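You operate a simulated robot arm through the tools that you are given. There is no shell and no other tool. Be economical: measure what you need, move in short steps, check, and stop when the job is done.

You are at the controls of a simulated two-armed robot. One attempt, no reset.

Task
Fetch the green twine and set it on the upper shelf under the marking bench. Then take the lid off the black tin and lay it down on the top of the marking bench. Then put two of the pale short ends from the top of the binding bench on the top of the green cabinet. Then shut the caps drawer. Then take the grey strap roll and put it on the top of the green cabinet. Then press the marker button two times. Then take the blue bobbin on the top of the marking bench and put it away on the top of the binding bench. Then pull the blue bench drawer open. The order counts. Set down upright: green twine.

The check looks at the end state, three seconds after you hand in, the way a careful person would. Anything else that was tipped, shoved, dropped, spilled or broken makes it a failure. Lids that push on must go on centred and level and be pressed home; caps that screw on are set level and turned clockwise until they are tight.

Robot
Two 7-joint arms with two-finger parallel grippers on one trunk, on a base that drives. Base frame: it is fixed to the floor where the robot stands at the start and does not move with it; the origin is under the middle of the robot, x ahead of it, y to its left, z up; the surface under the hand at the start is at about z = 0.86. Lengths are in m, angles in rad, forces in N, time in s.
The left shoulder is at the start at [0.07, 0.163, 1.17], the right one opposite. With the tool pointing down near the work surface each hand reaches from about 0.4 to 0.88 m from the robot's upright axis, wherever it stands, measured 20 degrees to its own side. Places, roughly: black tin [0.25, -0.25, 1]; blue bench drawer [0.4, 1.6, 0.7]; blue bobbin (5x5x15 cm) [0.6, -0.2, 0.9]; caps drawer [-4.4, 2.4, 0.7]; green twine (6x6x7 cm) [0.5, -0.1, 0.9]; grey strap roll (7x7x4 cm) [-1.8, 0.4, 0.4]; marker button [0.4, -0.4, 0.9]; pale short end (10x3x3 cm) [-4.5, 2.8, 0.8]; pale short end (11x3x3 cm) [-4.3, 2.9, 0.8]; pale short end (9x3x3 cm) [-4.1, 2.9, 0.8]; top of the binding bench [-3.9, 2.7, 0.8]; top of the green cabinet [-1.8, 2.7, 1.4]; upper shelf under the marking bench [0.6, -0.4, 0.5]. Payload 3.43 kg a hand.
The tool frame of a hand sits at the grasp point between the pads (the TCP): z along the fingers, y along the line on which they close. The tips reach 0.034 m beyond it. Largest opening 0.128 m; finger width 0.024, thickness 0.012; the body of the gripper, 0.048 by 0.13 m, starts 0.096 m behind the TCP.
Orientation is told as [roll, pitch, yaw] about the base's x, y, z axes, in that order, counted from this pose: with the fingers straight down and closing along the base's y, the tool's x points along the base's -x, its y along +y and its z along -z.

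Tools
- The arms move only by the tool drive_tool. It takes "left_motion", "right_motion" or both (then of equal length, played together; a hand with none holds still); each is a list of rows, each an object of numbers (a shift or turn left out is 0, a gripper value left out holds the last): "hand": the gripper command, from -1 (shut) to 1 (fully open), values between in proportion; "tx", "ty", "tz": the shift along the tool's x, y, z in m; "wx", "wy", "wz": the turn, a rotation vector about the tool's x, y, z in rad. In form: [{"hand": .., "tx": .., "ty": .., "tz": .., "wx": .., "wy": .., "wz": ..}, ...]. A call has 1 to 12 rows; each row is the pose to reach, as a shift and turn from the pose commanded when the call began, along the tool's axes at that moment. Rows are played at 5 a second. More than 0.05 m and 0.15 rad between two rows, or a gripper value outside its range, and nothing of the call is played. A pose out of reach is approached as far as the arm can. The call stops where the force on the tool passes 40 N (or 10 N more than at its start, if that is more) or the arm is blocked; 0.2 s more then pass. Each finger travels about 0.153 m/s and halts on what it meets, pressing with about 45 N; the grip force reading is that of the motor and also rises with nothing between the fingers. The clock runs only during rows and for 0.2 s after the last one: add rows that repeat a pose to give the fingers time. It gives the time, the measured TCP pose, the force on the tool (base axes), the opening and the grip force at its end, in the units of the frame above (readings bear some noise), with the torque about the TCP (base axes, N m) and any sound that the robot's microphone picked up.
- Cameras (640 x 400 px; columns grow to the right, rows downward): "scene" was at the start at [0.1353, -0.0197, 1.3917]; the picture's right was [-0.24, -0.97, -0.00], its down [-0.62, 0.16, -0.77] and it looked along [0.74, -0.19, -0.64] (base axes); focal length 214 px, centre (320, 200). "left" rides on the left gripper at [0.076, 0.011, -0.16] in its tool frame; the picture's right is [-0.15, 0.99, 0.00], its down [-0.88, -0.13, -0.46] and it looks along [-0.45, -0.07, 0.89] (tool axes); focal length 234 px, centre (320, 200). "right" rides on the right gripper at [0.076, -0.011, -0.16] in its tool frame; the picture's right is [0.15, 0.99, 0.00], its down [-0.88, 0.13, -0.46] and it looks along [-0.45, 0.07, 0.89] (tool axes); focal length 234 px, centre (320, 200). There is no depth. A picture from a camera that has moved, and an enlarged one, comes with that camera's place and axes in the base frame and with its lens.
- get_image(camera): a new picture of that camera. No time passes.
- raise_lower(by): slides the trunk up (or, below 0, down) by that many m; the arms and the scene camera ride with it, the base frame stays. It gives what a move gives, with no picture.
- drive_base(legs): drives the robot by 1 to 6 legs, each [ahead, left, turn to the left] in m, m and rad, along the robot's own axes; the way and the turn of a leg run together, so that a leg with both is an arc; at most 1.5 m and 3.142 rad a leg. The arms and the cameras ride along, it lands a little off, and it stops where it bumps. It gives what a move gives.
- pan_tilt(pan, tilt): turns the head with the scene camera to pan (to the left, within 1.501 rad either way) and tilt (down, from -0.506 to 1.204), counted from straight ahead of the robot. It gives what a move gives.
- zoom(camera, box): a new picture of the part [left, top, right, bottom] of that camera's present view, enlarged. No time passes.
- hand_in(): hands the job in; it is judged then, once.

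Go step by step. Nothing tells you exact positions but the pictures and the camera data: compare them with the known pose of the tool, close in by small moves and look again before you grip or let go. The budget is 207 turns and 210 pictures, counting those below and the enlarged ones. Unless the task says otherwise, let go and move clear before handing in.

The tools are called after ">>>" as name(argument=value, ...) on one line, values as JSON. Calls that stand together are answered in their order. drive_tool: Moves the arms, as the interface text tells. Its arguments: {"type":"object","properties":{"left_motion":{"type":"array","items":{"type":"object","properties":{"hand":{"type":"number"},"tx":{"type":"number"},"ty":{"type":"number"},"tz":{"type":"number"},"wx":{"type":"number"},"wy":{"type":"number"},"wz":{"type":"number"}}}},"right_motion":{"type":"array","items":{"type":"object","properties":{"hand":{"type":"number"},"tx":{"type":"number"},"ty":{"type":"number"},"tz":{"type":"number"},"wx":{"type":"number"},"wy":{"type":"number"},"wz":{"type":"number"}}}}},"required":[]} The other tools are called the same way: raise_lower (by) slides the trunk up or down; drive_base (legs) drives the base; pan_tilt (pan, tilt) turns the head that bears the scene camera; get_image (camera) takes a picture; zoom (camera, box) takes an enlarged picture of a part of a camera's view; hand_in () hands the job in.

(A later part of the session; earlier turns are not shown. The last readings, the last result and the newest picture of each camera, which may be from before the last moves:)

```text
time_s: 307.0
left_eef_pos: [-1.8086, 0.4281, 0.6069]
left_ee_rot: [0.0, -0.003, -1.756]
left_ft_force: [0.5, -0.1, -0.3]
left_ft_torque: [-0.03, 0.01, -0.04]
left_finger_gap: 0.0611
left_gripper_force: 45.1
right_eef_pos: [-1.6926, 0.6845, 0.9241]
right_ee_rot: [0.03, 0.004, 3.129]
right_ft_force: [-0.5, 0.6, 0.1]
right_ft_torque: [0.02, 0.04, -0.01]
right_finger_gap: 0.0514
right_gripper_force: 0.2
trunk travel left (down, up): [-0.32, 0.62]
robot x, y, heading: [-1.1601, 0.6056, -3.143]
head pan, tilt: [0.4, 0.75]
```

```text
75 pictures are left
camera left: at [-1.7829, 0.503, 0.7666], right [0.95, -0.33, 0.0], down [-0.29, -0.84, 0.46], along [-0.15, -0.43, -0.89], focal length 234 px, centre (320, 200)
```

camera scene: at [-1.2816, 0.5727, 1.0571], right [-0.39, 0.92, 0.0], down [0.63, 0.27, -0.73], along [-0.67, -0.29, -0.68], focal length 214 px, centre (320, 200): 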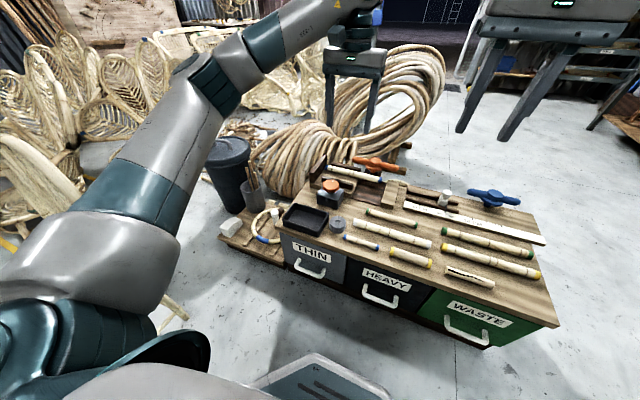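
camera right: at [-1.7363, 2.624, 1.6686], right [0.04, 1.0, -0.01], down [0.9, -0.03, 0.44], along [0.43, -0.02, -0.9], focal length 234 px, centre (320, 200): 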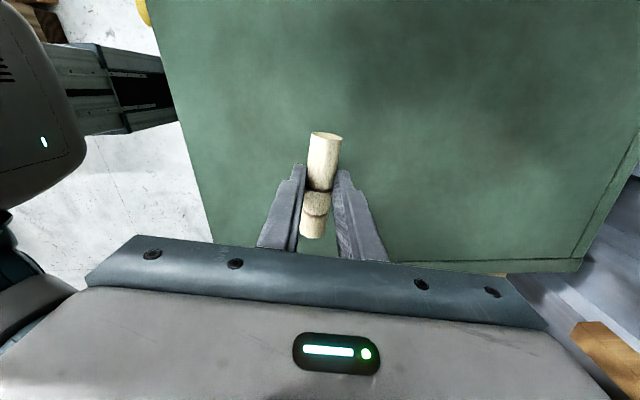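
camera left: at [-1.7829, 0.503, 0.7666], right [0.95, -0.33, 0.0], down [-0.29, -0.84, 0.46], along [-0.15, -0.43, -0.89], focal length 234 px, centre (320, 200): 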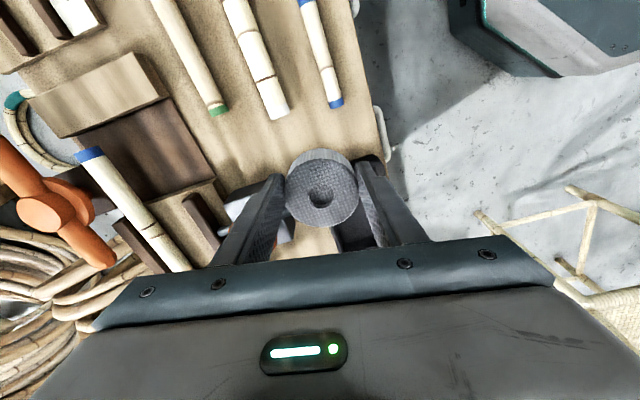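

The roll is held. I raise everything above cabinet height and travel to the cabinet.

>>> raise_lower(by=0.4)

>>> raise_lower(by=0.21)

>>> drive_tool(left_motion=[{"tz": -0.03, "ty": 0.03}, {"tz": -0.06, "ty": 0.06}, {"tz": -0.1, "ty": 0.09}, {"tz": -0.14, "ty": 0.118}, {"tz": -0.185, "ty": 0.118}, {"tz": -0.23, "ty": 0.118}, {"tz": -0.27, "ty": 0.118}, {"tz": -0.3, "ty": 0.118}])

>>> drive_base(legs=[[0, -1.12, 0], [0, 0, -1.57]])

>>> pan_tilt(pan=0.3, tilt=0.45)

>>> get_image(camera="scene")

```text
time_s: 310.9
left_eef_pos: [-1.8078, 0.429, 1.007]
left_ee_rot: [-0.001, -0.006, -1.756]
left_ft_force: [-0.6, 0.7, -0.9]
left_ft_torque: [-0.02, 0.0, 0.03]
left_finger_gap: 0.061
left_gripper_force: 44.8
right_eef_pos: [-1.6929, 0.6842, 1.3237]
right_ee_rot: [0.025, 0.003, 3.128]
right_ft_force: [-0.2, -0.3, 0.1]
right_ft_torque: [0.02, -0.01, 0.01]
right_finger_gap: 0.0511
right_gripper_force: 0.2
trunk travel left (down, up): [-0.72, 0.22]
robot x, y, heading: [-1.1576, 0.6023, -3.14]
head pan, tilt: [0.4, 0.75]
```

```text
time_s: 313.1
left_eef_pos: [-1.8095, 0.429, 1.2155]
left_ee_rot: [-0.001, -0.003, -1.756]
left_ft_force: [-0.4, 0.1, -0.4]
left_ft_torque: [0.0, 0.03, 0.01]
left_finger_gap: 0.0607
left_gripper_force: 44.8
right_eef_pos: [-1.6938, 0.6853, 1.5342]
right_ee_rot: [0.027, 0.003, 3.128]
right_ft_force: [-0.1, 0.3, -0.3]
right_ft_torque: [0.0, -0.02, 0.0]
right_finger_gap: 0.0513
right_gripper_force: 0.1
trunk travel left (down, up): [-0.93, 0.01]
robot x, y, heading: [-1.1554, 0.6016, -3.137]
head pan, tilt: [0.4, 0.75]
```

```text
time_s: 314.9
left_eef_pos: [-1.6906, 0.4094, 1.5171]
left_ee_rot: [-0.001, -0.002, -1.757]
left_ft_force: [0.5, -0.5, -1.8]
left_ft_torque: [0.0, 0.0, 0.02]
left_finger_gap: 0.0607
left_gripper_force: 44.8
right_eef_pos: [-1.6929, 0.6858, 1.535]
right_ee_rot: [0.027, 0.002, 3.128]
right_ft_force: [0.5, -0.2, -0.7]
right_ft_torque: [-0.02, -0.03, 0.02]
right_finger_gap: 0.0514
right_gripper_force: 0.0
trunk travel left (down, up): [-0.93, 0.01]
robot x, y, heading: [-1.1576, 0.6024, -3.137]
head pan, tilt: [0.4, 0.75]
```

```text
time_s: 324.6
left_eef_pos: [-1.3755, 2.2808, 1.5161]
left_ee_rot: [-0.001, -0.003, 2.968]
left_ft_force: [-0.3, 0.2, -0.3]
left_ft_torque: [-0.01, -0.02, 0.01]
left_finger_gap: 0.0608
left_gripper_force: 45.7
right_eef_pos: [-1.0994, 2.286, 1.5353]
right_ee_rot: [0.025, 0.004, 1.568]
right_ft_force: [0.6, -0.5, -0.1]
right_ft_torque: [0.03, 0.0, 0.0]
right_finger_gap: 0.0512
right_gripper_force: 0.0
trunk travel left (down, up): [-0.93, 0.01]
robot x, y, heading: [-1.1753, 1.7523, 1.59]
head pan, tilt: [0.4, 0.75]
```

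```text
time_s: 325.4
left_eef_pos: [-1.3758, 2.2815, 1.5162]
left_ee_rot: [0.0, -0.003, 2.968]
left_ft_force: [0.2, 0.9, 0.0]
left_ft_torque: [-0.02, -0.02, -0.02]
left_finger_gap: 0.0607
left_gripper_force: 45.6
right_eef_pos: [-1.0992, 2.2859, 1.5343]
right_ee_rot: [0.029, 0.005, 1.568]
right_ft_force: [0.3, -0.3, -0.2]
right_ft_torque: [0.01, 0.03, -0.01]
right_finger_gap: 0.0509
right_gripper_force: 0.0
trunk travel left (down, up): [-0.93, 0.01]
robot x, y, heading: [-1.1776, 1.7451, 1.587]
head pan, tilt: [0.3, 0.45]
```

```text
74 pictures are left
camera scene: at [-1.2004, 1.888, 1.6935], right [0.95, 0.31, 0.0], down [0.14, -0.41, -0.9], along [-0.28, 0.86, -0.44], focal length 214 px, centre (320, 200)
```

scene: 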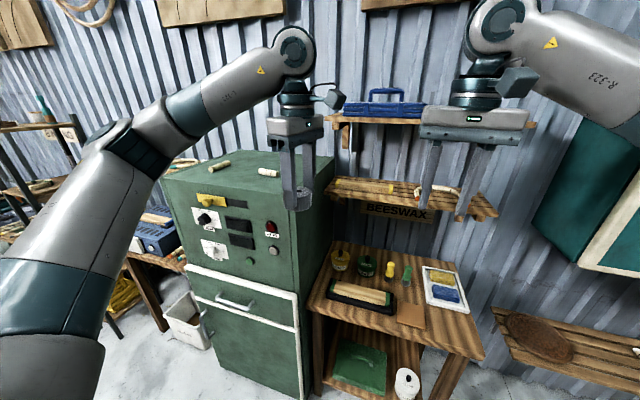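

>>> drive_base(legs=[[0, 0.425, -0.015], [0.31, 0, 0]])

>>> pan_tilt(pan=0.1, tilt=0.6)

>>> get_image(camera="scene")

>>> get_image(camera="left")

```text
time_s: 329.7
left_eef_pos: [-1.8013, 2.5904, 1.5179]
left_ee_rot: [-0.003, -0.003, 2.956]
left_ft_force: [-0.8, -0.1, -0.6]
left_ft_torque: [0.05, -0.05, 0.01]
left_finger_gap: 0.0608
left_gripper_force: 44.6
right_eef_pos: [-1.5229, 2.5922, 1.5354]
right_ee_rot: [0.028, 0.0, 1.557]
right_ft_force: [0.2, -1.1, 0.1]
right_ft_torque: [0.03, 0.0, 0.04]
right_finger_gap: 0.0512
right_gripper_force: 0.0
trunk travel left (down, up): [-0.93, 0.01]
robot x, y, heading: [-1.6043, 2.06, 1.575]
head pan, tilt: [0.3, 0.45]
```

```text
time_s: 330.5
left_eef_pos: [-1.7984, 2.5928, 1.5166]
left_ee_rot: [-0.002, -0.004, 2.958]
left_ft_force: [-0.6, -0.3, 0.1]
left_ft_torque: [0.02, 0.0, -0.02]
left_finger_gap: 0.0606
left_gripper_force: 45.0
right_eef_pos: [-1.5215, 2.5942, 1.5346]
right_ee_rot: [0.028, 0.004, 1.557]
right_ft_force: [-0.7, 0.2, 0.0]
right_ft_torque: [0.01, 0.01, -0.04]
right_finger_gap: 0.0511
right_gripper_force: 0.1
trunk travel left (down, up): [-0.93, 0.01]
robot x, y, heading: [-1.6058, 2.0609, 1.571]
head pan, tilt: [0.099, 0.6]
```

```text
73 pictures are left
camera scene: at [-1.6107, 2.1985, 1.6801], right [0.99, 0.1, 0.0], down [0.06, -0.56, -0.83], along [-0.08, 0.82, -0.56], focal length 214 px, centre (320, 200)
```

scene: 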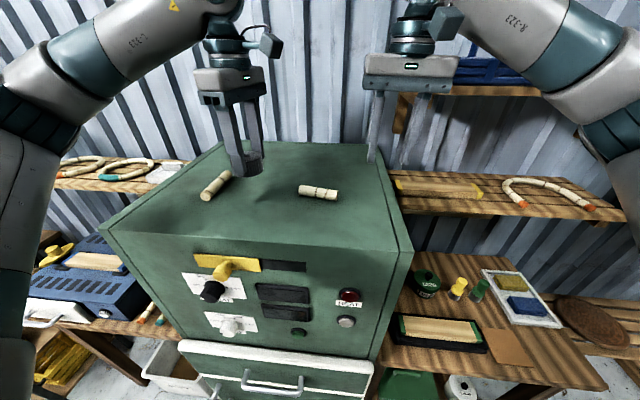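

```text
72 pictures are left
camera left: at [-1.7268, 2.5687, 1.6759], right [-0.33, -0.95, 0.0], down [-0.84, 0.29, 0.46], along [-0.43, 0.15, -0.89], focal length 234 px, centre (320, 200)
```

left: 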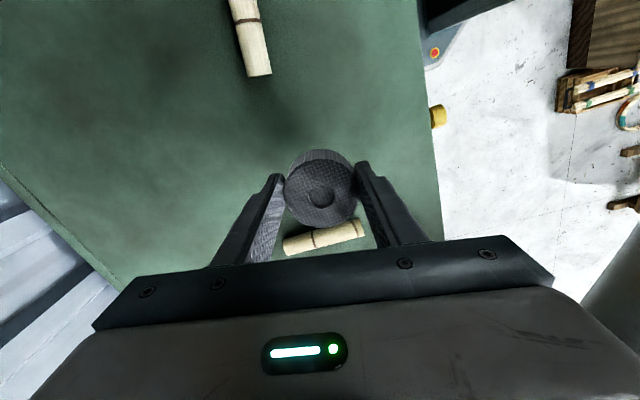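

I lower the roll onto the cabinet top until it touches.

>>> drive_tool(left_motion=[{"tz": 0.03}, {"tz": 0.055}])

>>> drive_tool(left_motion=[{"tz": 0.003}, {"tz": 0.006}, {"tz": 0.009}, {"tz": 0.012}, {"tz": 0.015}, {"tz": 0.018}, {"tz": 0.021}, {"tz": 0.024}, {"tz": 0.027}, {"tz": 0.03}])

>>> zoom(camera="scene", box=[140, 80, 380, 240])

```text
time_s: 331.1
left_eef_pos: [-1.8009, 2.5923, 1.4604]
left_ee_rot: [-0.002, -0.002, 2.956]
left_ft_force: [-0.2, 0.2, -0.1]
left_ft_torque: [-0.04, 0.0, -0.02]
left_finger_gap: 0.0606
left_gripper_force: 44.4
right_eef_pos: [-1.5237, 2.5961, 1.5333]
right_ee_rot: [0.025, 0.003, 1.558]
right_ft_force: [-1.0, -0.1, 0.3]
right_ft_torque: [-0.03, 0.0, 0.03]
right_finger_gap: 0.0512
right_gripper_force: 0.0
trunk travel left (down, up): [-0.93, 0.01]
robot x, y, heading: [-1.6031, 2.0612, 1.573]
head pan, tilt: [0.099, 0.6]
```

```text
time_s: 332.7
left_eef_pos: [-1.8003, 2.5929, 1.4447]
left_ee_rot: [-0.013, -0.001, 2.958]
left_ft_force: [-1.1, 0.5, 15.4]
left_ft_torque: [-0.39, 0.36, -0.02]
left_finger_gap: 0.0611
left_gripper_force: 45.2
right_eef_pos: [-1.5227, 2.5939, 1.5343]
right_ee_rot: [0.027, 0.001, 1.557]
right_ft_force: [0.0, 0.7, -0.1]
right_ft_torque: [-0.01, -0.01, 0.03]
right_finger_gap: 0.0512
right_gripper_force: 0.0
trunk travel left (down, up): [-0.93, 0.01]
robot x, y, heading: [-1.6021, 2.0583, 1.57]
head pan, tilt: [0.099, 0.6]
stopped in row 8 (left hand): the force on the tool passed its limit at 44 N (the readings are from after the stop); the commanded pose is now the measured one
```

```text
2.50 times, centred on (260, 160) of scene
camera zoom: at [-1.6105, 2.1976, 1.6801], right [0.99, 0.1, 0.0], down [0.06, -0.56, -0.83], along [-0.08, 0.82, -0.56], focal length 536 px, centre (470, 300)
```

zoom: 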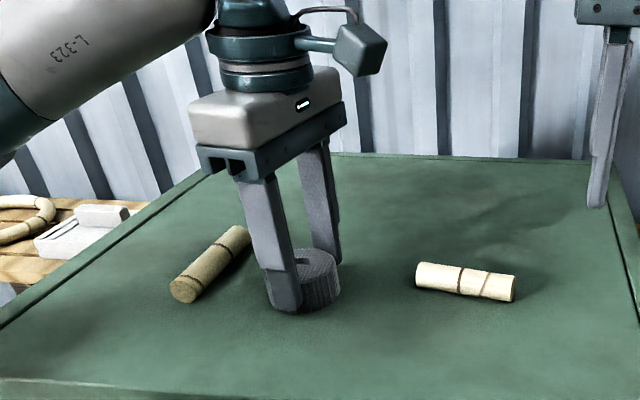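

The roll rests on the cabinet. I release and rise.

>>> drive_tool(left_motion=[{"hand": 0.2}, {}, {"tz": -0.03}, {"tz": -0.07}, {"tz": -0.1}])

>>> zoom(camera="scene", box=[140, 80, 380, 240])

```text
time_s: 333.9
left_eef_pos: [-1.8005, 2.5915, 1.5445]
left_ee_rot: [-0.011, -0.001, 2.96]
left_ft_force: [0.1, 0.2, -0.5]
left_ft_torque: [0.0, 0.05, 0.01]
left_finger_gap: 0.0766
left_gripper_force: 0.1
right_eef_pos: [-1.5229, 2.5938, 1.5346]
right_ee_rot: [0.028, 0.002, 1.555]
right_ft_force: [0.4, 0.0, 0.0]
right_ft_torque: [0.04, 0.0, 0.01]
right_finger_gap: 0.0514
right_gripper_force: 0.1
trunk travel left (down, up): [-0.93, 0.01]
robot x, y, heading: [-1.6013, 2.063, 1.573]
head pan, tilt: [0.099, 0.6]
```

```text
2.50 times, centred on (260, 160) of scene
camera zoom: at [-1.6102, 2.1979, 1.68], right [0.99, 0.1, 0.0], down [0.06, -0.56, -0.83], along [-0.08, 0.82, -0.56], focal length 536 px, centre (470, 300)
```

zoom: 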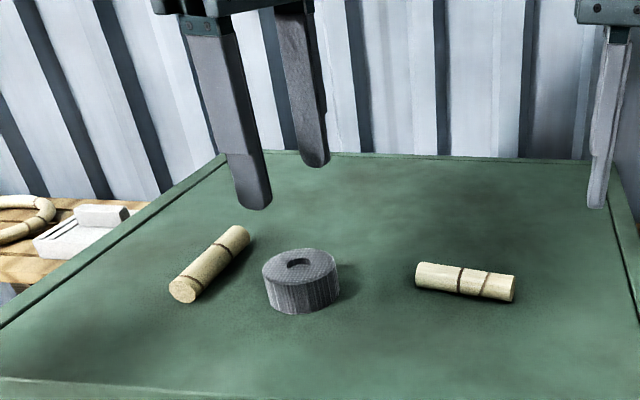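

Everything is on the cabinet. Now back to the marking bench.

>>> drive_base(legs=[[-0.32, 0, 0], [0, -1.05, 0], [-0.55, 0, 0], [0, 0, -1.57], [0, -1.4, 0]])

>>> drive_tool(left_motion=[{"wz": 0.14}, {"wz": 0.28}, {"wz": 0.42}, {"wz": 0.56}, {"wz": 0.7}, {"wz": 0.84}, {"wz": 0.98}, {"wz": 1.12}, {"wz": 1.26}, {"wz": 1.39}])

>>> raise_lower(by=-0.28)

>>> pan_tilt(pan=-0.1, tilt=0.6)

>>> get_image(camera="scene")

```text
time_s: 354.3
left_eef_pos: [0.0236, 0.0157, 1.5441]
left_ee_rot: [-0.01, -0.003, 1.387]
left_ft_force: [0.8, -0.7, -0.6]
left_ft_torque: [-0.02, -0.02, 0.01]
left_finger_gap: 0.0766
left_gripper_force: 0.1
right_eef_pos: [0.0257, -0.2632, 1.5353]
right_ee_rot: [0.027, 0.002, -0.013]
right_ft_force: [0.3, 0.7, 0.6]
right_ft_torque: [-0.02, -0.01, -0.03]
right_finger_gap: 0.0513
right_gripper_force: 0.0
trunk travel left (down, up): [-0.93, 0.01]
robot x, y, heading: [-0.512, -0.1832, 0.006]
head pan, tilt: [0.099, 0.6]
```

```text
time_s: 356.5
left_eef_pos: [0.0244, 0.013, 1.543]
left_ee_rot: [0.001, -0.01, -0.003]
left_ft_force: [-0.2, 0.1, -0.5]
left_ft_torque: [-0.01, 0.01, -0.04]
left_finger_gap: 0.0765
left_gripper_force: 0.1
right_eef_pos: [0.0257, -0.2646, 1.5345]
right_ee_rot: [0.028, 0.004, -0.014]
right_ft_force: [0.3, -0.3, 0.0]
right_ft_torque: [0.0, -0.03, 0.0]
right_finger_gap: 0.0513
right_gripper_force: 0.0
trunk travel left (down, up): [-0.93, 0.01]
robot x, y, heading: [-0.5127, -0.1871, 0.005]
head pan, tilt: [0.099, 0.6]
```

```text
time_s: 359.3
left_eef_pos: [0.0231, 0.0142, 1.2648]
left_ee_rot: [-0.002, -0.012, -0.002]
left_ft_force: [-0.1, -0.1, -0.7]
left_ft_torque: [-0.01, 0.0, 0.0]
left_finger_gap: 0.0767
left_gripper_force: 0.1
right_eef_pos: [0.0257, -0.2646, 1.2537]
right_ee_rot: [0.029, 0.003, -0.014]
right_ft_force: [-0.2, 0.0, -0.2]
right_ft_torque: [0.03, -0.02, 0.0]
right_finger_gap: 0.0513
right_gripper_force: 0.0
trunk travel left (down, up): [-0.65, 0.29]
robot x, y, heading: [-0.5101, -0.1857, 0.007]
head pan, tilt: [0.099, 0.6]
```

```text
time_s: 360.1
left_eef_pos: [0.0243, 0.0145, 1.2635]
left_ee_rot: [-0.001, -0.012, -0.003]
left_ft_force: [-0.1, -0.2, 0.2]
left_ft_torque: [0.01, 0.01, -0.01]
left_finger_gap: 0.0767
left_gripper_force: 0.0
right_eef_pos: [0.0255, -0.2638, 1.2546]
right_ee_rot: [0.025, 0.003, -0.014]
right_ft_force: [0.8, -0.1, -0.4]
right_ft_torque: [0.0, 0.01, -0.03]
right_finger_gap: 0.0514
right_gripper_force: 0.0
trunk travel left (down, up): [-0.65, 0.29]
robot x, y, heading: [-0.5104, -0.1806, 0.005]
head pan, tilt: [-0.099, 0.6]
```

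```text
69 pictures are left
camera scene: at [-0.3691, -0.1905, 1.4], right [-0.1, -1.0, 0.0], down [-0.56, 0.05, -0.82], along [0.82, -0.08, -0.57], focal length 214 px, centre (320, 200)
```

scene: 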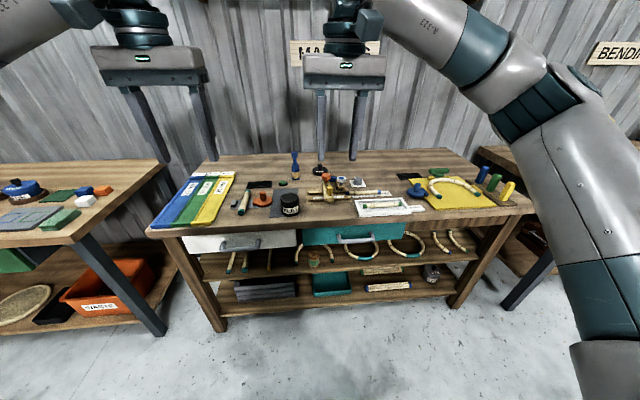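

>>> drive_base(legs=[[0.38, 0, 0]])

>>> drive_tool(right_motion=[{"hand": -1, "ty": -0.045}, {"ty": -0.09}, {"ty": -0.11, "tx": -0.03}])

>>> pan_tilt(pan=-0.4, tilt=0.8)

>>> zoom(camera="scene", box=[220, 100, 420, 260])

>>> get_image(camera="right")

```text
time_s: 362.5
left_eef_pos: [0.3998, 0.0139, 1.2643]
left_ee_rot: [0.001, -0.011, -0.005]
left_ft_force: [-0.3, -0.3, -0.3]
left_ft_torque: [-0.02, -0.01, -0.02]
left_finger_gap: 0.0767
left_gripper_force: 0.0
right_eef_pos: [0.4019, -0.2637, 1.2551]
right_ee_rot: [0.028, 0.001, -0.016]
right_ft_force: [0.1, 0.2, -0.6]
right_ft_torque: [0.01, -0.02, 0.01]
right_finger_gap: 0.0511
right_gripper_force: 0.1
trunk travel left (down, up): [-0.65, 0.29]
robot x, y, heading: [-0.1369, -0.183, -0.002]
head pan, tilt: [-0.099, 0.6]
```

```text
time_s: 363.3
left_eef_pos: [0.4022, 0.0146, 1.263]
left_ee_rot: [-0.001, -0.008, -0.004]
left_ft_force: [-0.7, 0.1, -0.3]
left_ft_torque: [-0.02, 0.03, 0.02]
left_finger_gap: 0.0768
left_gripper_force: 0.0
right_eef_pos: [0.4321, -0.3754, 1.2526]
right_ee_rot: [0.028, 0.003, -0.017]
right_ft_force: [0.5, 0.2, -1.8]
right_ft_torque: [-0.01, 0.04, -0.01]
right_finger_gap: 0.0
right_gripper_force: 33.6
trunk travel left (down, up): [-0.65, 0.29]
robot x, y, heading: [-0.1329, -0.1839, 0.004]
head pan, tilt: [-0.099, 0.6]
```

```text
time_s: 364.1
left_eef_pos: [0.3993, 0.0127, 1.264]
left_ee_rot: [0.001, -0.012, -0.005]
left_ft_force: [0.0, -0.5, 0.2]
left_ft_torque: [0.04, -0.01, -0.02]
left_finger_gap: 0.0768
left_gripper_force: 0.1
right_eef_pos: [0.4278, -0.3764, 1.2525]
right_ee_rot: [0.027, 0.002, -0.015]
right_ft_force: [0.0, 0.1, 0.4]
right_ft_torque: [-0.02, 0.0, -0.01]
right_finger_gap: 0.0
right_gripper_force: 33.2
trunk travel left (down, up): [-0.65, 0.29]
robot x, y, heading: [-0.1336, -0.1831, -0.003]
head pan, tilt: [-0.4, 0.799]
```

```text
2.50 times, centred on (320, 180) of scene
camera zoom: at [-0.007, -0.2131, 1.3832], right [-0.39, -0.92, 0.0], down [-0.66, 0.28, -0.7], along [0.64, -0.27, -0.72], focal length 536 px, centre (320, 250)
```

zoom: 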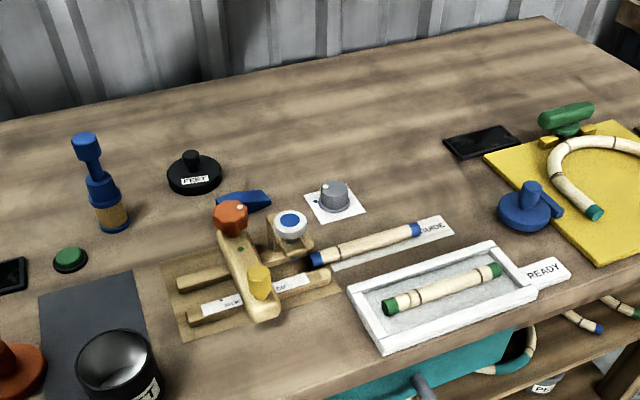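

```text
67 pictures are left
camera right: at [0.3552, -0.3903, 1.4126], right [-0.13, 0.99, 0.03], down [0.88, 0.1, 0.46], along [0.45, 0.08, -0.89], focal length 234 px, centre (320, 200)
```

right: 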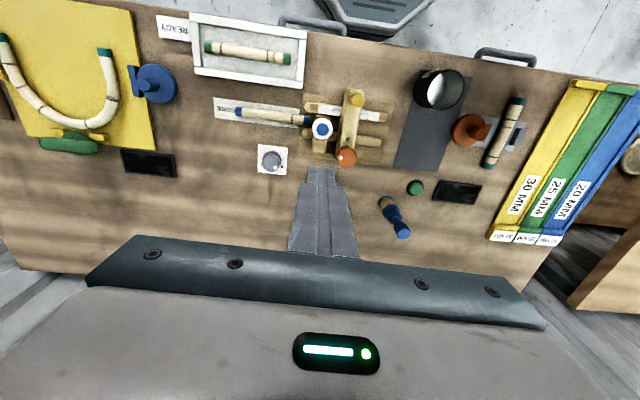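

The button top is at about (0.433,-0.365,0.954). I bring the closed right fingertips above it and check.

>>> drive_tool(right_motion=[{"tx": -0.004, "ty": 0.009, "tz": 0.045}, {"tx": -0.004, "ty": 0.009, "tz": 0.09}, {"tx": -0.004, "ty": 0.009, "tz": 0.135}, {"tx": -0.004, "ty": 0.009, "tz": 0.18}, {"tx": -0.004, "ty": 0.009, "tz": 0.222}])

>>> get_image(camera="right")

>>> zoom(camera="scene", box=[260, 120, 380, 220])

```text
time_s: 365.3
left_eef_pos: [0.4002, 0.0122, 1.2644]
left_ee_rot: [0.0, -0.011, -0.004]
left_ft_force: [0.3, 0.1, -0.5]
left_ft_torque: [0.0, 0.03, -0.02]
left_finger_gap: 0.0768
left_gripper_force: 0.0
right_eef_pos: [0.4334, -0.3593, 1.026]
right_ee_rot: [0.028, 0.001, -0.018]
right_ft_force: [0.3, -0.3, 0.3]
right_ft_torque: [0.03, 0.0, -0.01]
right_finger_gap: 0.0
right_gripper_force: 33.0
trunk travel left (down, up): [-0.65, 0.29]
robot x, y, heading: [-0.1296, -0.1828, 0.002]
head pan, tilt: [-0.4, 0.799]
```

```text
66 pictures are left
camera right: at [0.3593, -0.3734, 1.1881], right [-0.13, 0.99, 0.03], down [0.88, 0.1, 0.46], along [0.45, 0.08, -0.89], focal length 234 px, centre (320, 200)
```

right: 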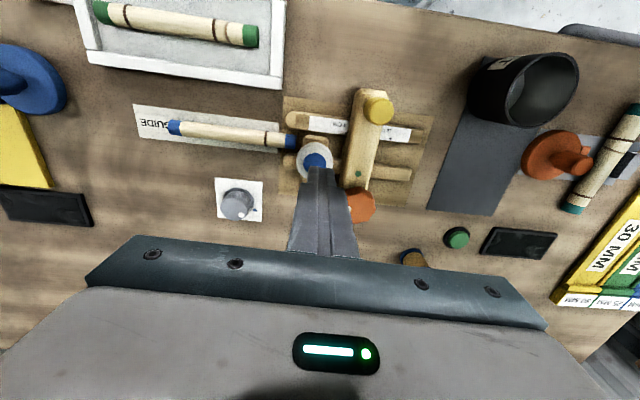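

```text
4.00 times, centred on (320, 170) of scene
camera zoom: at [-0.0063, -0.2136, 1.3832], right [-0.39, -0.92, 0.0], down [-0.66, 0.28, -0.7], along [0.64, -0.27, -0.72], focal length 858 px, centre (320, 320)
```

zoom: 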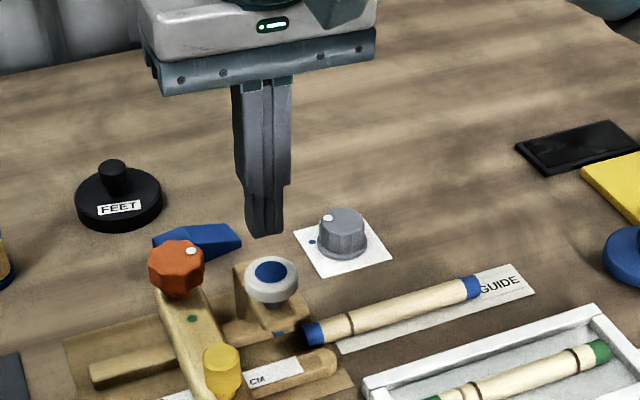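

Aligned. I press down slowly and listen for a click.

>>> drive_tool(right_motion=[{"ty": -0.003, "tz": 0.02}, {"ty": -0.003, "tz": 0.034}, {"ty": -0.003, "tz": 0.037}, {"ty": -0.003, "tz": 0.04}, {"ty": -0.003, "tz": 0.043}, {"ty": -0.003, "tz": 0.046}])

```text
time_s: 366.7
left_eef_pos: [0.3994, 0.0134, 1.2638]
left_ee_rot: [0.0, -0.01, -0.005]
left_ft_force: [-0.5, -0.5, 0.1]
left_ft_torque: [0.03, -0.02, -0.02]
left_finger_gap: 0.0766
left_gripper_force: 0.0
right_eef_pos: [0.4333, -0.3639, 0.9823]
right_ee_rot: [0.028, 0.004, -0.015]
right_ft_force: [-0.1, 0.0, 0.6]
right_ft_torque: [0.01, 0.02, 0.0]
right_finger_gap: 0.0001
right_gripper_force: 33.2
trunk travel left (down, up): [-0.65, 0.29]
robot x, y, heading: [-0.1349, -0.1843, 0.0]
head pan, tilt: [-0.4, 0.799]
```

>>> drive_tool(right_motion=[{"tz": 0.002}, {"tz": 0.004}, {"tz": 0.006}, {"tz": 0.008}, {"tz": 0.01}])

>>> zoom(camera="scene", box=[280, 140, 360, 210])

```text
time_s: 367.9
left_eef_pos: [0.4, 0.0124, 1.2643]
left_ee_rot: [0.0, -0.011, -0.005]
left_ft_force: [0.4, -0.5, -0.4]
left_ft_torque: [-0.01, -0.01, 0.0]
left_finger_gap: 0.0767
left_gripper_force: 0.0
right_eef_pos: [0.4336, -0.3613, 0.9728]
right_ee_rot: [0.027, 0.001, -0.018]
right_ft_force: [0.5, -2.3, 3.0]
right_ft_torque: [-0.08, -0.01, -0.01]
right_finger_gap: 0.0001
right_gripper_force: 33.7
trunk travel left (down, up): [-0.65, 0.29]
robot x, y, heading: [-0.1319, -0.187, 0.001]
head pan, tilt: [-0.4, 0.799]
heard: click
```

```text
5.71 times, centred on (320, 175) of scene
camera zoom: at [-0.0068, -0.2133, 1.3832], right [-0.39, -0.92, 0.0], down [-0.66, 0.28, -0.7], along [0.64, -0.27, -0.72], focal length 1226 px, centre (320, 343)
```

zoom: 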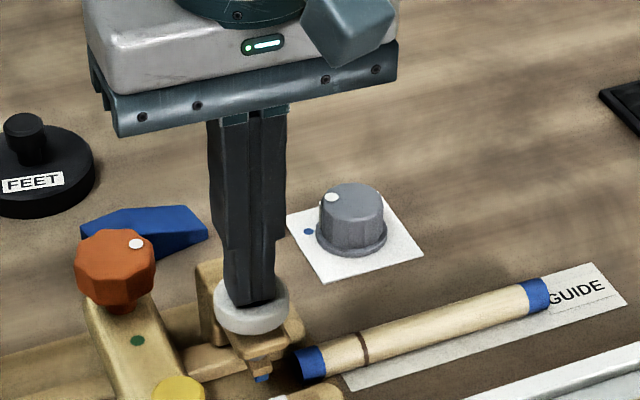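

One click. I lift clear, then press the second time.

>>> drive_tool(right_motion=[{"tz": -0.01}, {"tz": -0.02}, {"tz": -0.03}, {"tz": -0.03}])

>>> drive_tool(right_motion=[{"tz": 0.01}, {"tz": 0.018}, {"tz": 0.021}, {"tz": 0.024}, {"tz": 0.027}, {"tz": 0.03}])

```text
time_s: 368.9
left_eef_pos: [0.3997, 0.0131, 1.2636]
left_ee_rot: [-0.001, -0.01, -0.005]
left_ft_force: [0.1, -0.4, 1.7]
left_ft_torque: [-0.02, -0.01, 0.01]
left_finger_gap: 0.0768
left_gripper_force: 0.0
right_eef_pos: [0.4337, -0.3615, 1.004]
right_ee_rot: [0.029, 0.003, -0.017]
right_ft_force: [0.2, 0.2, -0.7]
right_ft_torque: [0.01, -0.01, -0.03]
right_finger_gap: 0.0
right_gripper_force: 32.4
trunk travel left (down, up): [-0.65, 0.29]
robot x, y, heading: [-0.1348, -0.1827, -0.001]
head pan, tilt: [-0.4, 0.799]
```

```text
time_s: 370.3
left_eef_pos: [0.4005, 0.0133, 1.2646]
left_ee_rot: [0.0, -0.012, -0.005]
left_ft_force: [0.2, 0.1, 0.4]
left_ft_torque: [-0.03, -0.04, 0.01]
left_finger_gap: 0.0767
left_gripper_force: 0.0
right_eef_pos: [0.4327, -0.3615, 0.9725]
right_ee_rot: [0.027, 0.002, -0.018]
right_ft_force: [2.0, -1.7, 3.3]
right_ft_torque: [-0.13, -0.07, 0.0]
right_finger_gap: 0.0002
right_gripper_force: 32.7
trunk travel left (down, up): [-0.65, 0.29]
robot x, y, heading: [-0.1321, -0.1846, 0.002]
head pan, tilt: [-0.4, 0.799]
heard: click
```

Two clicks heard. Now the right hand rises, and the left hand moves over the blue bobbin.

>>> drive_tool(right_motion=[{"tz": -0.04}, {"tz": -0.085}, {"tz": -0.13}, {"tz": -0.175}, {"tz": -0.22}, {"tz": -0.25}, {"tz": -0.25, "tx": 0.045}, {"tz": -0.25, "tx": 0.09, "hand": 0}, {"tz": -0.25, "tx": 0.1, "ty": -0.04}])

>>> drive_tool(left_motion=[{"hand": 0.4, "tx": -0.035, "ty": -0.03}, {"tx": -0.07, "ty": -0.06}, {"tx": -0.105, "ty": -0.09}, {"tx": -0.14, "ty": -0.12}, {"tx": -0.175, "ty": -0.15}, {"tx": -0.195, "ty": -0.17}])

>>> get_image(camera="left")

>>> get_image(camera="scene")

```text
time_s: 372.3
left_eef_pos: [0.3995, 0.0092, 1.2644]
left_ee_rot: [0.002, -0.012, -0.004]
left_ft_force: [-0.3, -0.4, -0.2]
left_ft_torque: [0.08, 0.0, -0.01]
left_finger_gap: 0.0769
left_gripper_force: 0.0
right_eef_pos: [0.3334, -0.4103, 1.2215]
right_ee_rot: [0.03, 0.003, -0.016]
right_ft_force: [-0.2, -0.8, -0.1]
right_ft_torque: [0.09, -0.04, 0.0]
right_finger_gap: 0.064
right_gripper_force: 0.0
trunk travel left (down, up): [-0.65, 0.29]
robot x, y, heading: [-0.1343, -0.1806, -0.0]
head pan, tilt: [-0.4, 0.799]
```

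```text
time_s: 373.7
left_eef_pos: [0.5955, -0.1592, 1.2684]
left_ee_rot: [0.004, -0.014, -0.006]
left_ft_force: [-0.9, 0.2, 0.0]
left_ft_torque: [0.05, -0.01, 0.0]
left_finger_gap: 0.0896
left_gripper_force: 0.0
right_eef_pos: [0.3331, -0.4127, 1.2215]
right_ee_rot: [0.031, 0.002, -0.015]
right_ft_force: [0.2, -0.2, -0.2]
right_ft_torque: [0.11, 0.01, -0.01]
right_finger_gap: 0.0641
right_gripper_force: 0.1
trunk travel left (down, up): [-0.65, 0.29]
robot x, y, heading: [-0.1293, -0.1849, 0.002]
head pan, tilt: [-0.4, 0.799]
```

```text
63 pictures are left
camera left: at [0.5169, -0.1479, 1.4272], right [0.15, 0.99, 0.01], down [0.87, -0.14, 0.47], along [0.46, -0.07, -0.89], focal length 234 px, centre (320, 200)
```

left: 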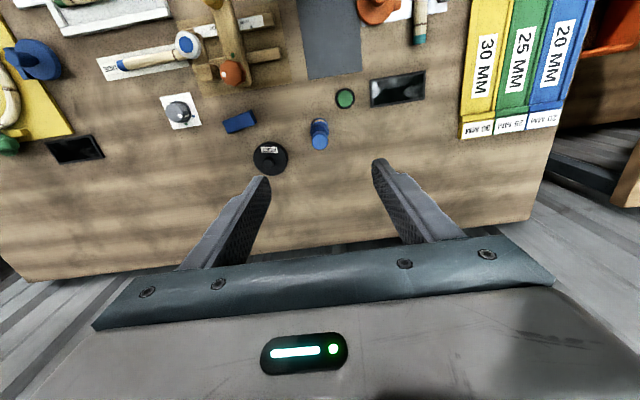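

```text
62 pictures are left
camera scene: at [-0.0072, -0.2168, 1.3831], right [-0.39, -0.92, 0.0], down [-0.66, 0.28, -0.7], along [0.64, -0.27, -0.72], focal length 214 px, centre (320, 200)
```

scene: 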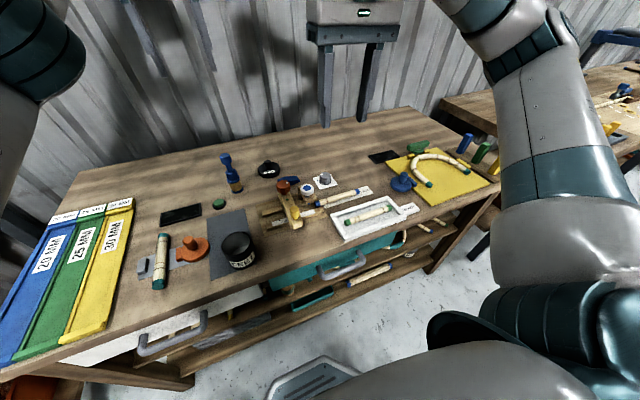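

>>> drive_tool(left_motion=[{"tx": -0.013, "ty": -0.003, "tz": 0.04}, {"tx": -0.013, "ty": -0.003, "tz": 0.085}, {"tx": -0.013, "ty": -0.003, "tz": 0.13}, {"tx": -0.013, "ty": -0.003, "tz": 0.17}, {"tx": -0.013, "ty": -0.003, "tz": 0.205}])

>>> get_image(camera="left")

>>> zoom(camera="scene", box=[160, 80, 320, 220])

```text
time_s: 374.9
left_eef_pos: [0.6087, -0.1591, 1.0615]
left_ee_rot: [-0.001, -0.01, -0.003]
left_ft_force: [0.4, 0.0, 0.0]
left_ft_torque: [0.03, 0.0, 0.01]
left_finger_gap: 0.0896
left_gripper_force: 0.1
right_eef_pos: [0.3347, -0.4068, 1.221]
right_ee_rot: [0.027, 0.004, -0.016]
right_ft_force: [0.7, 0.8, -0.7]
right_ft_torque: [0.0, 0.0, -0.02]
right_finger_gap: 0.064
right_gripper_force: 0.0
trunk travel left (down, up): [-0.65, 0.29]
robot x, y, heading: [-0.1337, -0.1825, -0.0]
head pan, tilt: [-0.4, 0.799]
```

```text
61 pictures are left
camera left: at [0.5313, -0.148, 1.2208], right [0.15, 0.99, 0.0], down [0.88, -0.13, 0.46], along [0.46, -0.07, -0.89], focal length 234 px, centre (320, 200)
```

left: 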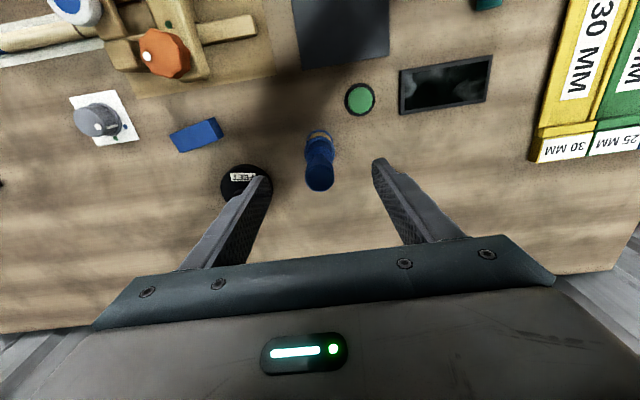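

```text
2.86 times, centred on (240, 150) of scene
camera zoom: at [-0.006, -0.2128, 1.3831], right [-0.39, -0.92, 0.0], down [-0.66, 0.28, -0.7], along [0.64, -0.27, -0.72], focal length 613 px, centre (549, 343)
```

zoom: 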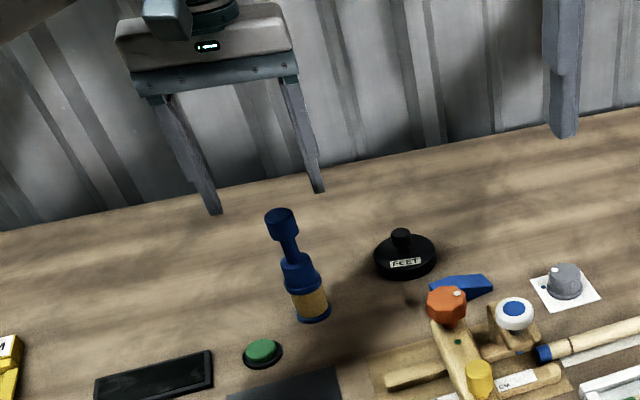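

>>> drive_tool(left_motion=[{"ty": -0.002, "tz": 0.04}, {"ty": -0.002, "tz": 0.08}, {"ty": -0.002, "tz": 0.11}, {"ty": -0.002, "tz": 0.122}, {"ty": -0.002, "tz": 0.122, "hand": -1}, {"ty": -0.002, "tz": 0.122}, {"ty": -0.002, "tz": 0.122}])

>>> zoom(camera="scene", box=[160, 80, 320, 220])

```text
time_s: 376.5
left_eef_pos: [0.6118, -0.164, 0.9385]
left_ee_rot: [0.0, -0.01, -0.002]
left_ft_force: [-0.9, -0.5, 0.0]
left_ft_torque: [0.0, 0.03, 0.0]
left_finger_gap: 0.0405
left_gripper_force: 45.2
right_eef_pos: [0.3339, -0.4078, 1.2218]
right_ee_rot: [0.027, 0.002, -0.017]
right_ft_force: [0.7, -0.6, -0.4]
right_ft_torque: [0.01, 0.02, 0.01]
right_finger_gap: 0.0638
right_gripper_force: 0.0
trunk travel left (down, up): [-0.65, 0.29]
robot x, y, heading: [-0.1318, -0.1842, 0.004]
head pan, tilt: [-0.4, 0.799]
```

```text
2.86 times, centred on (240, 150) of scene
camera zoom: at [-0.0064, -0.2131, 1.3831], right [-0.39, -0.92, 0.0], down [-0.66, 0.28, -0.7], along [0.64, -0.27, -0.72], focal length 613 px, centre (549, 343)
```

zoom: 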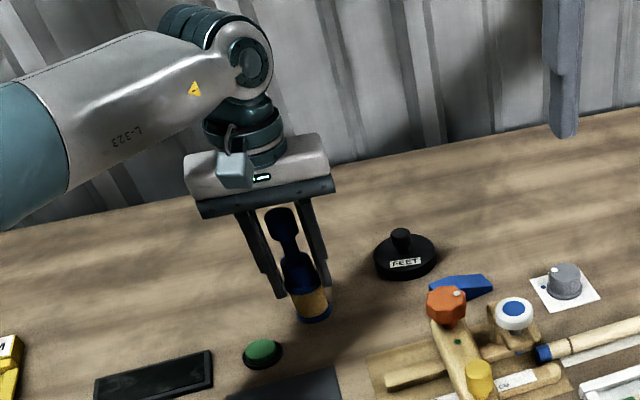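

The bobbin is gripped. I lift it, pull it in, and carry it to the binding bench.

>>> drive_tool(left_motion=[{"tz": -0.045}, {"tz": -0.09}, {"tz": -0.135}, {"tz": -0.18}, {"tz": -0.225}, {"tz": -0.27}, {"tz": -0.285, "tx": 0.04}, {"tz": -0.285, "tx": 0.085}, {"tz": -0.285, "tx": 0.13}, {"tz": -0.285, "tx": 0.175}, {"tz": -0.285, "tx": 0.22}, {"tz": -0.285, "tx": 0.24}])

>>> drive_base(legs=[[-0.42, 0, 0], [0, 1.4, 0], [0, 0, 1.57], [0.5, 0, 0]])

>>> get_image(camera="left")

```text
time_s: 379.1
left_eef_pos: [0.3688, -0.1628, 1.2236]
left_ee_rot: [0.001, -0.011, -0.003]
left_ft_force: [-0.1, 0.5, -0.6]
left_ft_torque: [0.01, -0.01, -0.01]
left_finger_gap: 0.0405
left_gripper_force: 45.1
right_eef_pos: [0.3353, -0.4078, 1.2216]
right_ee_rot: [0.028, 0.005, -0.015]
right_ft_force: [-0.7, 0.8, 0.2]
right_ft_torque: [-0.02, -0.01, -0.01]
right_finger_gap: 0.064
right_gripper_force: 0.0
trunk travel left (down, up): [-0.65, 0.29]
robot x, y, heading: [-0.1357, -0.1789, -0.0]
head pan, tilt: [-0.4, 0.799]
```

```text
time_s: 394.6
left_eef_pos: [-0.5528, 2.2359, 1.2237]
left_ee_rot: [0.001, -0.011, 1.546]
left_ft_force: [-0.5, -0.3, -0.8]
left_ft_torque: [0.04, -0.02, 0.03]
left_finger_gap: 0.0404
left_gripper_force: 44.7
right_eef_pos: [-0.3075, 2.1958, 1.2225]
right_ee_rot: [0.027, 0.003, 1.534]
right_ft_force: [0.5, 0.3, -0.9]
right_ft_torque: [0.0, -0.01, -0.04]
right_finger_gap: 0.0641
right_gripper_force: 0.0
trunk travel left (down, up): [-0.65, 0.29]
robot x, y, heading: [-0.543, 1.7305, 1.552]
head pan, tilt: [-0.4, 0.799]
```

```text
58 pictures are left
camera left: at [-0.5663, 2.1585, 1.3816], right [-0.99, 0.17, 0.0], down [0.15, 0.87, 0.47], along [0.08, 0.46, -0.89], focal length 234 px, centre (320, 200)
```

left: 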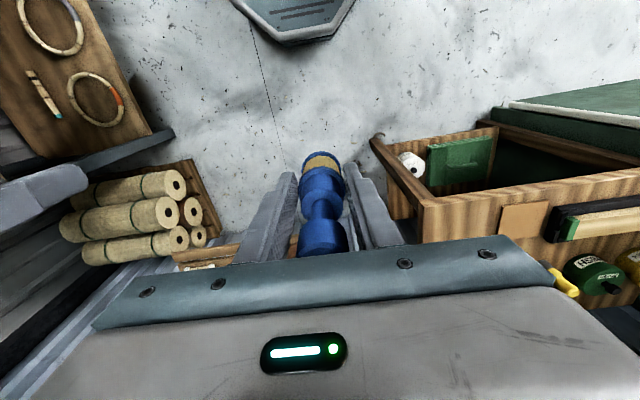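

>>> drive_base(legs=[[0, 1.0, 0.02], [0, 1.0, 0], [-0.12, 0, 0], [0, 1.5, 0]])

>>> pan_tilt(pan=0, tilt=0.65)

>>> get_image(camera="scene")

```text
time_s: 412.5
left_eef_pos: [-4.0642, 2.1751, 1.2227]
left_ee_rot: [-0.001, -0.01, 1.548]
left_ft_force: [-0.2, 0.5, -0.8]
left_ft_torque: [0.0, -0.01, -0.02]
left_finger_gap: 0.0403
left_gripper_force: 45.3
right_eef_pos: [-3.8188, 2.135, 1.2215]
right_ee_rot: [0.026, 0.005, 1.538]
right_ft_force: [0.0, 0.2, -0.1]
right_ft_torque: [-0.04, -0.02, -0.01]
right_finger_gap: 0.0638
right_gripper_force: 0.1
trunk travel left (down, up): [-0.65, 0.29]
robot x, y, heading: [-4.0487, 1.6709, 1.556]
head pan, tilt: [-0.4, 0.799]
```

```text
time_s: 413.4
left_eef_pos: [-4.0631, 2.1744, 1.2228]
left_ee_rot: [0.001, -0.01, 1.548]
left_ft_force: [0.2, -0.3, -1.8]
left_ft_torque: [-0.04, 0.02, 0.01]
left_finger_gap: 0.0404
left_gripper_force: 45.2
right_eef_pos: [-3.8171, 2.1346, 1.221]
right_ee_rot: [0.027, 0.003, 1.538]
right_ft_force: [0.3, -0.7, -0.1]
right_ft_torque: [0.05, 0.0, -0.02]
right_finger_gap: 0.064
right_gripper_force: 0.1
trunk travel left (down, up): [-0.65, 0.29]
robot x, y, heading: [-4.0465, 1.671, 1.554]
head pan, tilt: [0.0, 0.649]
```

```text
57 pictures are left
camera scene: at [-4.0465, 1.8099, 1.3957], right [1.0, -0.02, 0.0], down [-0.01, -0.6, -0.8], along [0.01, 0.8, -0.61], focal length 214 px, centre (320, 200)
```

scene: 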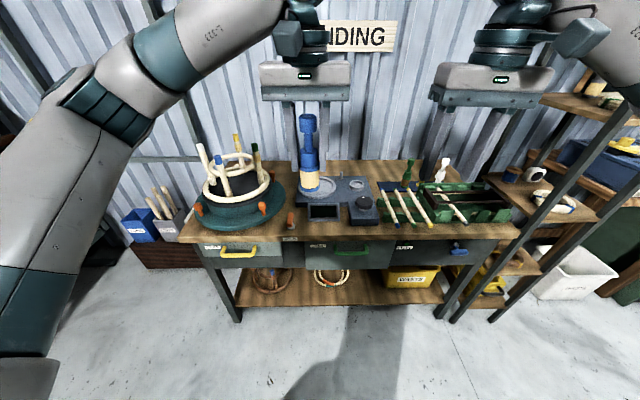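

I raise the trunk a little, as for the earlier pick, and drive up to the bench.

>>> raise_lower(by=0.12)

>>> drive_base(legs=[[0.43, 0.06, 0.015]])

>>> drive_tool(left_motion=[{"tx": -0.045}, {"tx": -0.09}, {"tx": -0.135, "tz": 0.02}, {"tx": -0.18, "tz": 0.04}, {"tx": -0.22, "tz": 0.06}, {"tx": -0.255, "tz": 0.09}])

>>> get_image(camera="left")

>>> get_image(camera="scene")

```text
time_s: 414.9
left_eef_pos: [-4.0635, 2.175, 1.3427]
left_ee_rot: [0.0, -0.012, 1.549]
left_ft_force: [-0.1, 0.8, -0.4]
left_ft_torque: [-0.05, 0.0, -0.01]
left_finger_gap: 0.0403
left_gripper_force: 45.6
right_eef_pos: [-3.8194, 2.1351, 1.3417]
right_ee_rot: [0.028, 0.004, 1.537]
right_ft_force: [-0.3, 0.2, -0.2]
right_ft_torque: [-0.01, 0.04, -0.01]
right_finger_gap: 0.0639
right_gripper_force: 0.2
trunk travel left (down, up): [-0.77, 0.17]
robot x, y, heading: [-4.051, 1.6751, 1.55]
head pan, tilt: [0.0, 0.649]
```

```text
time_s: 417.6
left_eef_pos: [-4.1355, 2.608, 1.3423]
left_ee_rot: [0.001, -0.013, 1.572]
left_ft_force: [0.1, 0.3, -1.2]
left_ft_torque: [0.01, -0.04, 0.0]
left_finger_gap: 0.0402
left_gripper_force: 45.1
right_eef_pos: [-3.8883, 2.5759, 1.3438]
right_ee_rot: [0.029, 0.0, 1.56]
right_ft_force: [0.6, 0.4, 0.1]
right_ft_torque: [-0.02, -0.02, -0.04]
right_finger_gap: 0.064
right_gripper_force: 0.1
trunk travel left (down, up): [-0.77, 0.17]
robot x, y, heading: [-4.1094, 2.1103, 1.58]
head pan, tilt: [0.0, 0.649]
```

```text
time_s: 418.9
left_eef_pos: [-4.1327, 2.8687, 1.2539]
left_ee_rot: [0.001, -0.008, 1.573]
left_ft_force: [0.3, 0.7, -1.2]
left_ft_torque: [-0.08, -0.01, 0.0]
left_finger_gap: 0.0398
left_gripper_force: 45.5
right_eef_pos: [-3.8873, 2.5784, 1.3415]
right_ee_rot: [0.028, 0.002, 1.563]
right_ft_force: [0.4, 0.6, -0.7]
right_ft_torque: [-0.04, 0.02, 0.0]
right_finger_gap: 0.064
right_gripper_force: 0.0
trunk travel left (down, up): [-0.77, 0.17]
robot x, y, heading: [-4.1123, 2.107, 1.576]
head pan, tilt: [0.0, 0.649]
```

```text
56 pictures are left
camera left: at [-4.1436, 2.792, 1.413], right [-0.99, 0.14, 0.0], down [0.13, 0.88, 0.46], along [0.06, 0.46, -0.89], focal length 234 px, centre (320, 200)
```

left: 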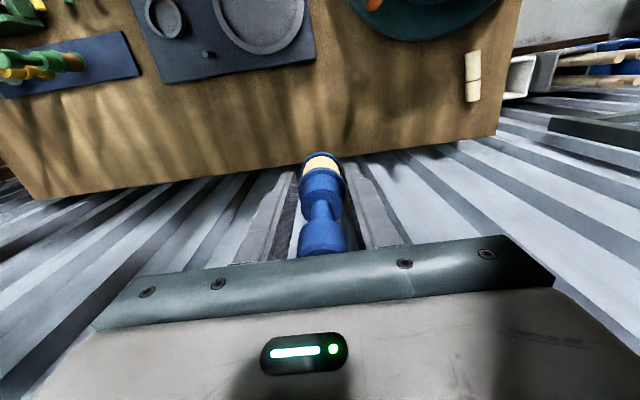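

```text
55 pictures are left
camera scene: at [-4.1074, 2.2479, 1.5155], right [1.0, 0.01, 0.0], down [0.0, -0.61, -0.8], along [-0.01, 0.8, -0.61], focal length 214 px, centre (320, 200)
```

scene: 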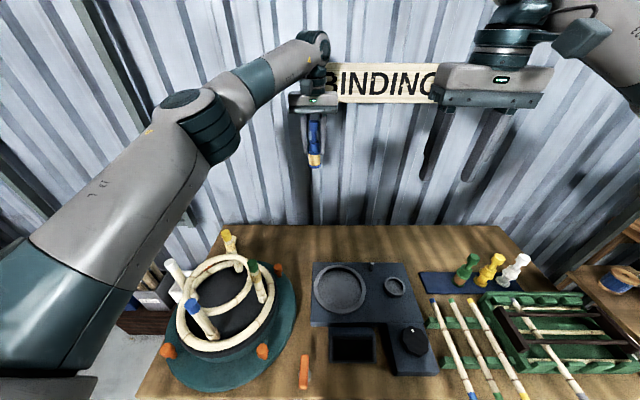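

The free strip behind the plate is y 2.76–2.98, so (-4.13,2.87) is good. I lower the bobbin.

>>> drive_tool(left_motion=[{"tz": 0.045}, {"tz": 0.09}, {"tz": 0.135}, {"tz": 0.18}, {"tz": 0.225}, {"tz": 0.27}, {"tz": 0.315}, {"tz": 0.345}, {"tz": 0.36}])

>>> zoom(camera="scene", box=[220, 120, 420, 280])

```text
time_s: 420.9
left_eef_pos: [-4.1331, 2.8664, 0.8956]
left_ee_rot: [0.001, -0.01, 1.574]
left_ft_force: [0.3, 0.7, -0.5]
left_ft_torque: [0.01, -0.02, 0.03]
left_finger_gap: 0.0401
left_gripper_force: 44.8
right_eef_pos: [-3.889, 2.5771, 1.3415]
right_ee_rot: [0.028, 0.0, 1.56]
right_ft_force: [-0.2, 0.1, 0.4]
right_ft_torque: [0.0, -0.02, 0.01]
right_finger_gap: 0.0639
right_gripper_force: 0.1
trunk travel left (down, up): [-0.77, 0.17]
robot x, y, heading: [-4.1123, 2.106, 1.579]
head pan, tilt: [0.0, 0.649]
```

```text
2.50 times, centred on (320, 200) of scene
camera zoom: at [-4.1089, 2.246, 1.5157], right [1.0, 0.01, 0.0], down [0.0, -0.6, -0.8], along [-0.01, 0.8, -0.6], focal length 536 px, centre (320, 200)
```

zoom: 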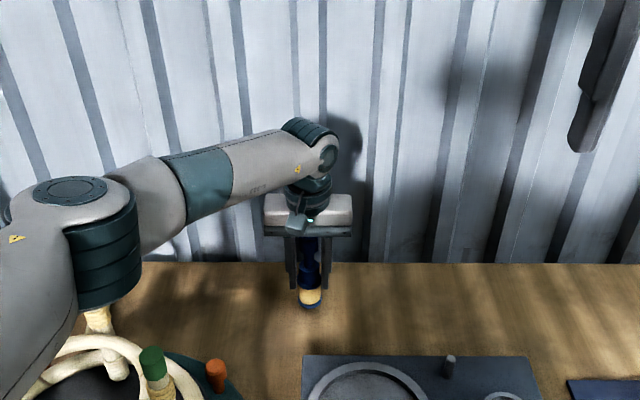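

>>> drive_tool(left_motion=[{"tz": 0.006}, {"tz": 0.012}, {"tz": 0.015}, {"tz": 0.018}, {"tz": 0.021}, {"tz": 0.024}, {"tz": 0.027}, {"tz": 0.03}])

>>> zoom(camera="scene", box=[260, 160, 380, 260])

```text
time_s: 422.5
left_eef_pos: [-4.1336, 2.8709, 0.8785]
left_ee_rot: [-0.001, -0.02, 1.572]
left_ft_force: [-3.1, -10.4, 24.6]
left_ft_torque: [-0.75, 0.44, 0.1]
left_finger_gap: 0.0397
left_gripper_force: 45.1
right_eef_pos: [-3.8895, 2.5741, 1.3431]
right_ee_rot: [0.029, 0.002, 1.562]
right_ft_force: [-0.3, -0.9, 0.3]
right_ft_torque: [-0.04, 0.02, -0.02]
right_finger_gap: 0.0643
right_gripper_force: 0.0
trunk travel left (down, up): [-0.77, 0.17]
robot x, y, heading: [-4.1137, 2.1078, 1.582]
head pan, tilt: [0.0, 0.649]
stopped in row 7 (left hand): the force on the tool passed its limit at 42 N (the readings are from after the stop); the commanded pose is now the measured one
```

```text
4.00 times, centred on (320, 210) of scene
camera zoom: at [-4.109, 2.2429, 1.516], right [1.0, 0.01, 0.0], down [0.0, -0.6, -0.8], along [-0.01, 0.8, -0.6], focal length 858 px, centre (320, 160)
```

zoom: 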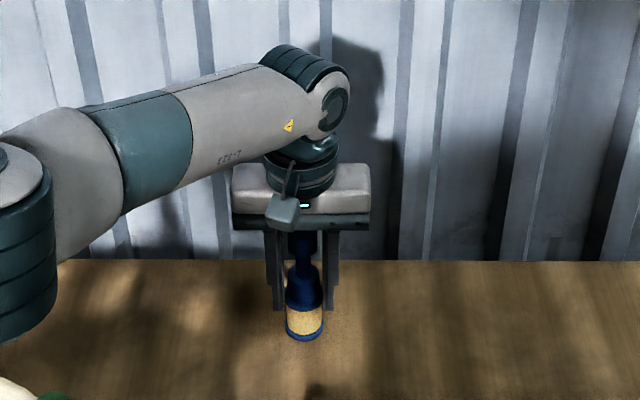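

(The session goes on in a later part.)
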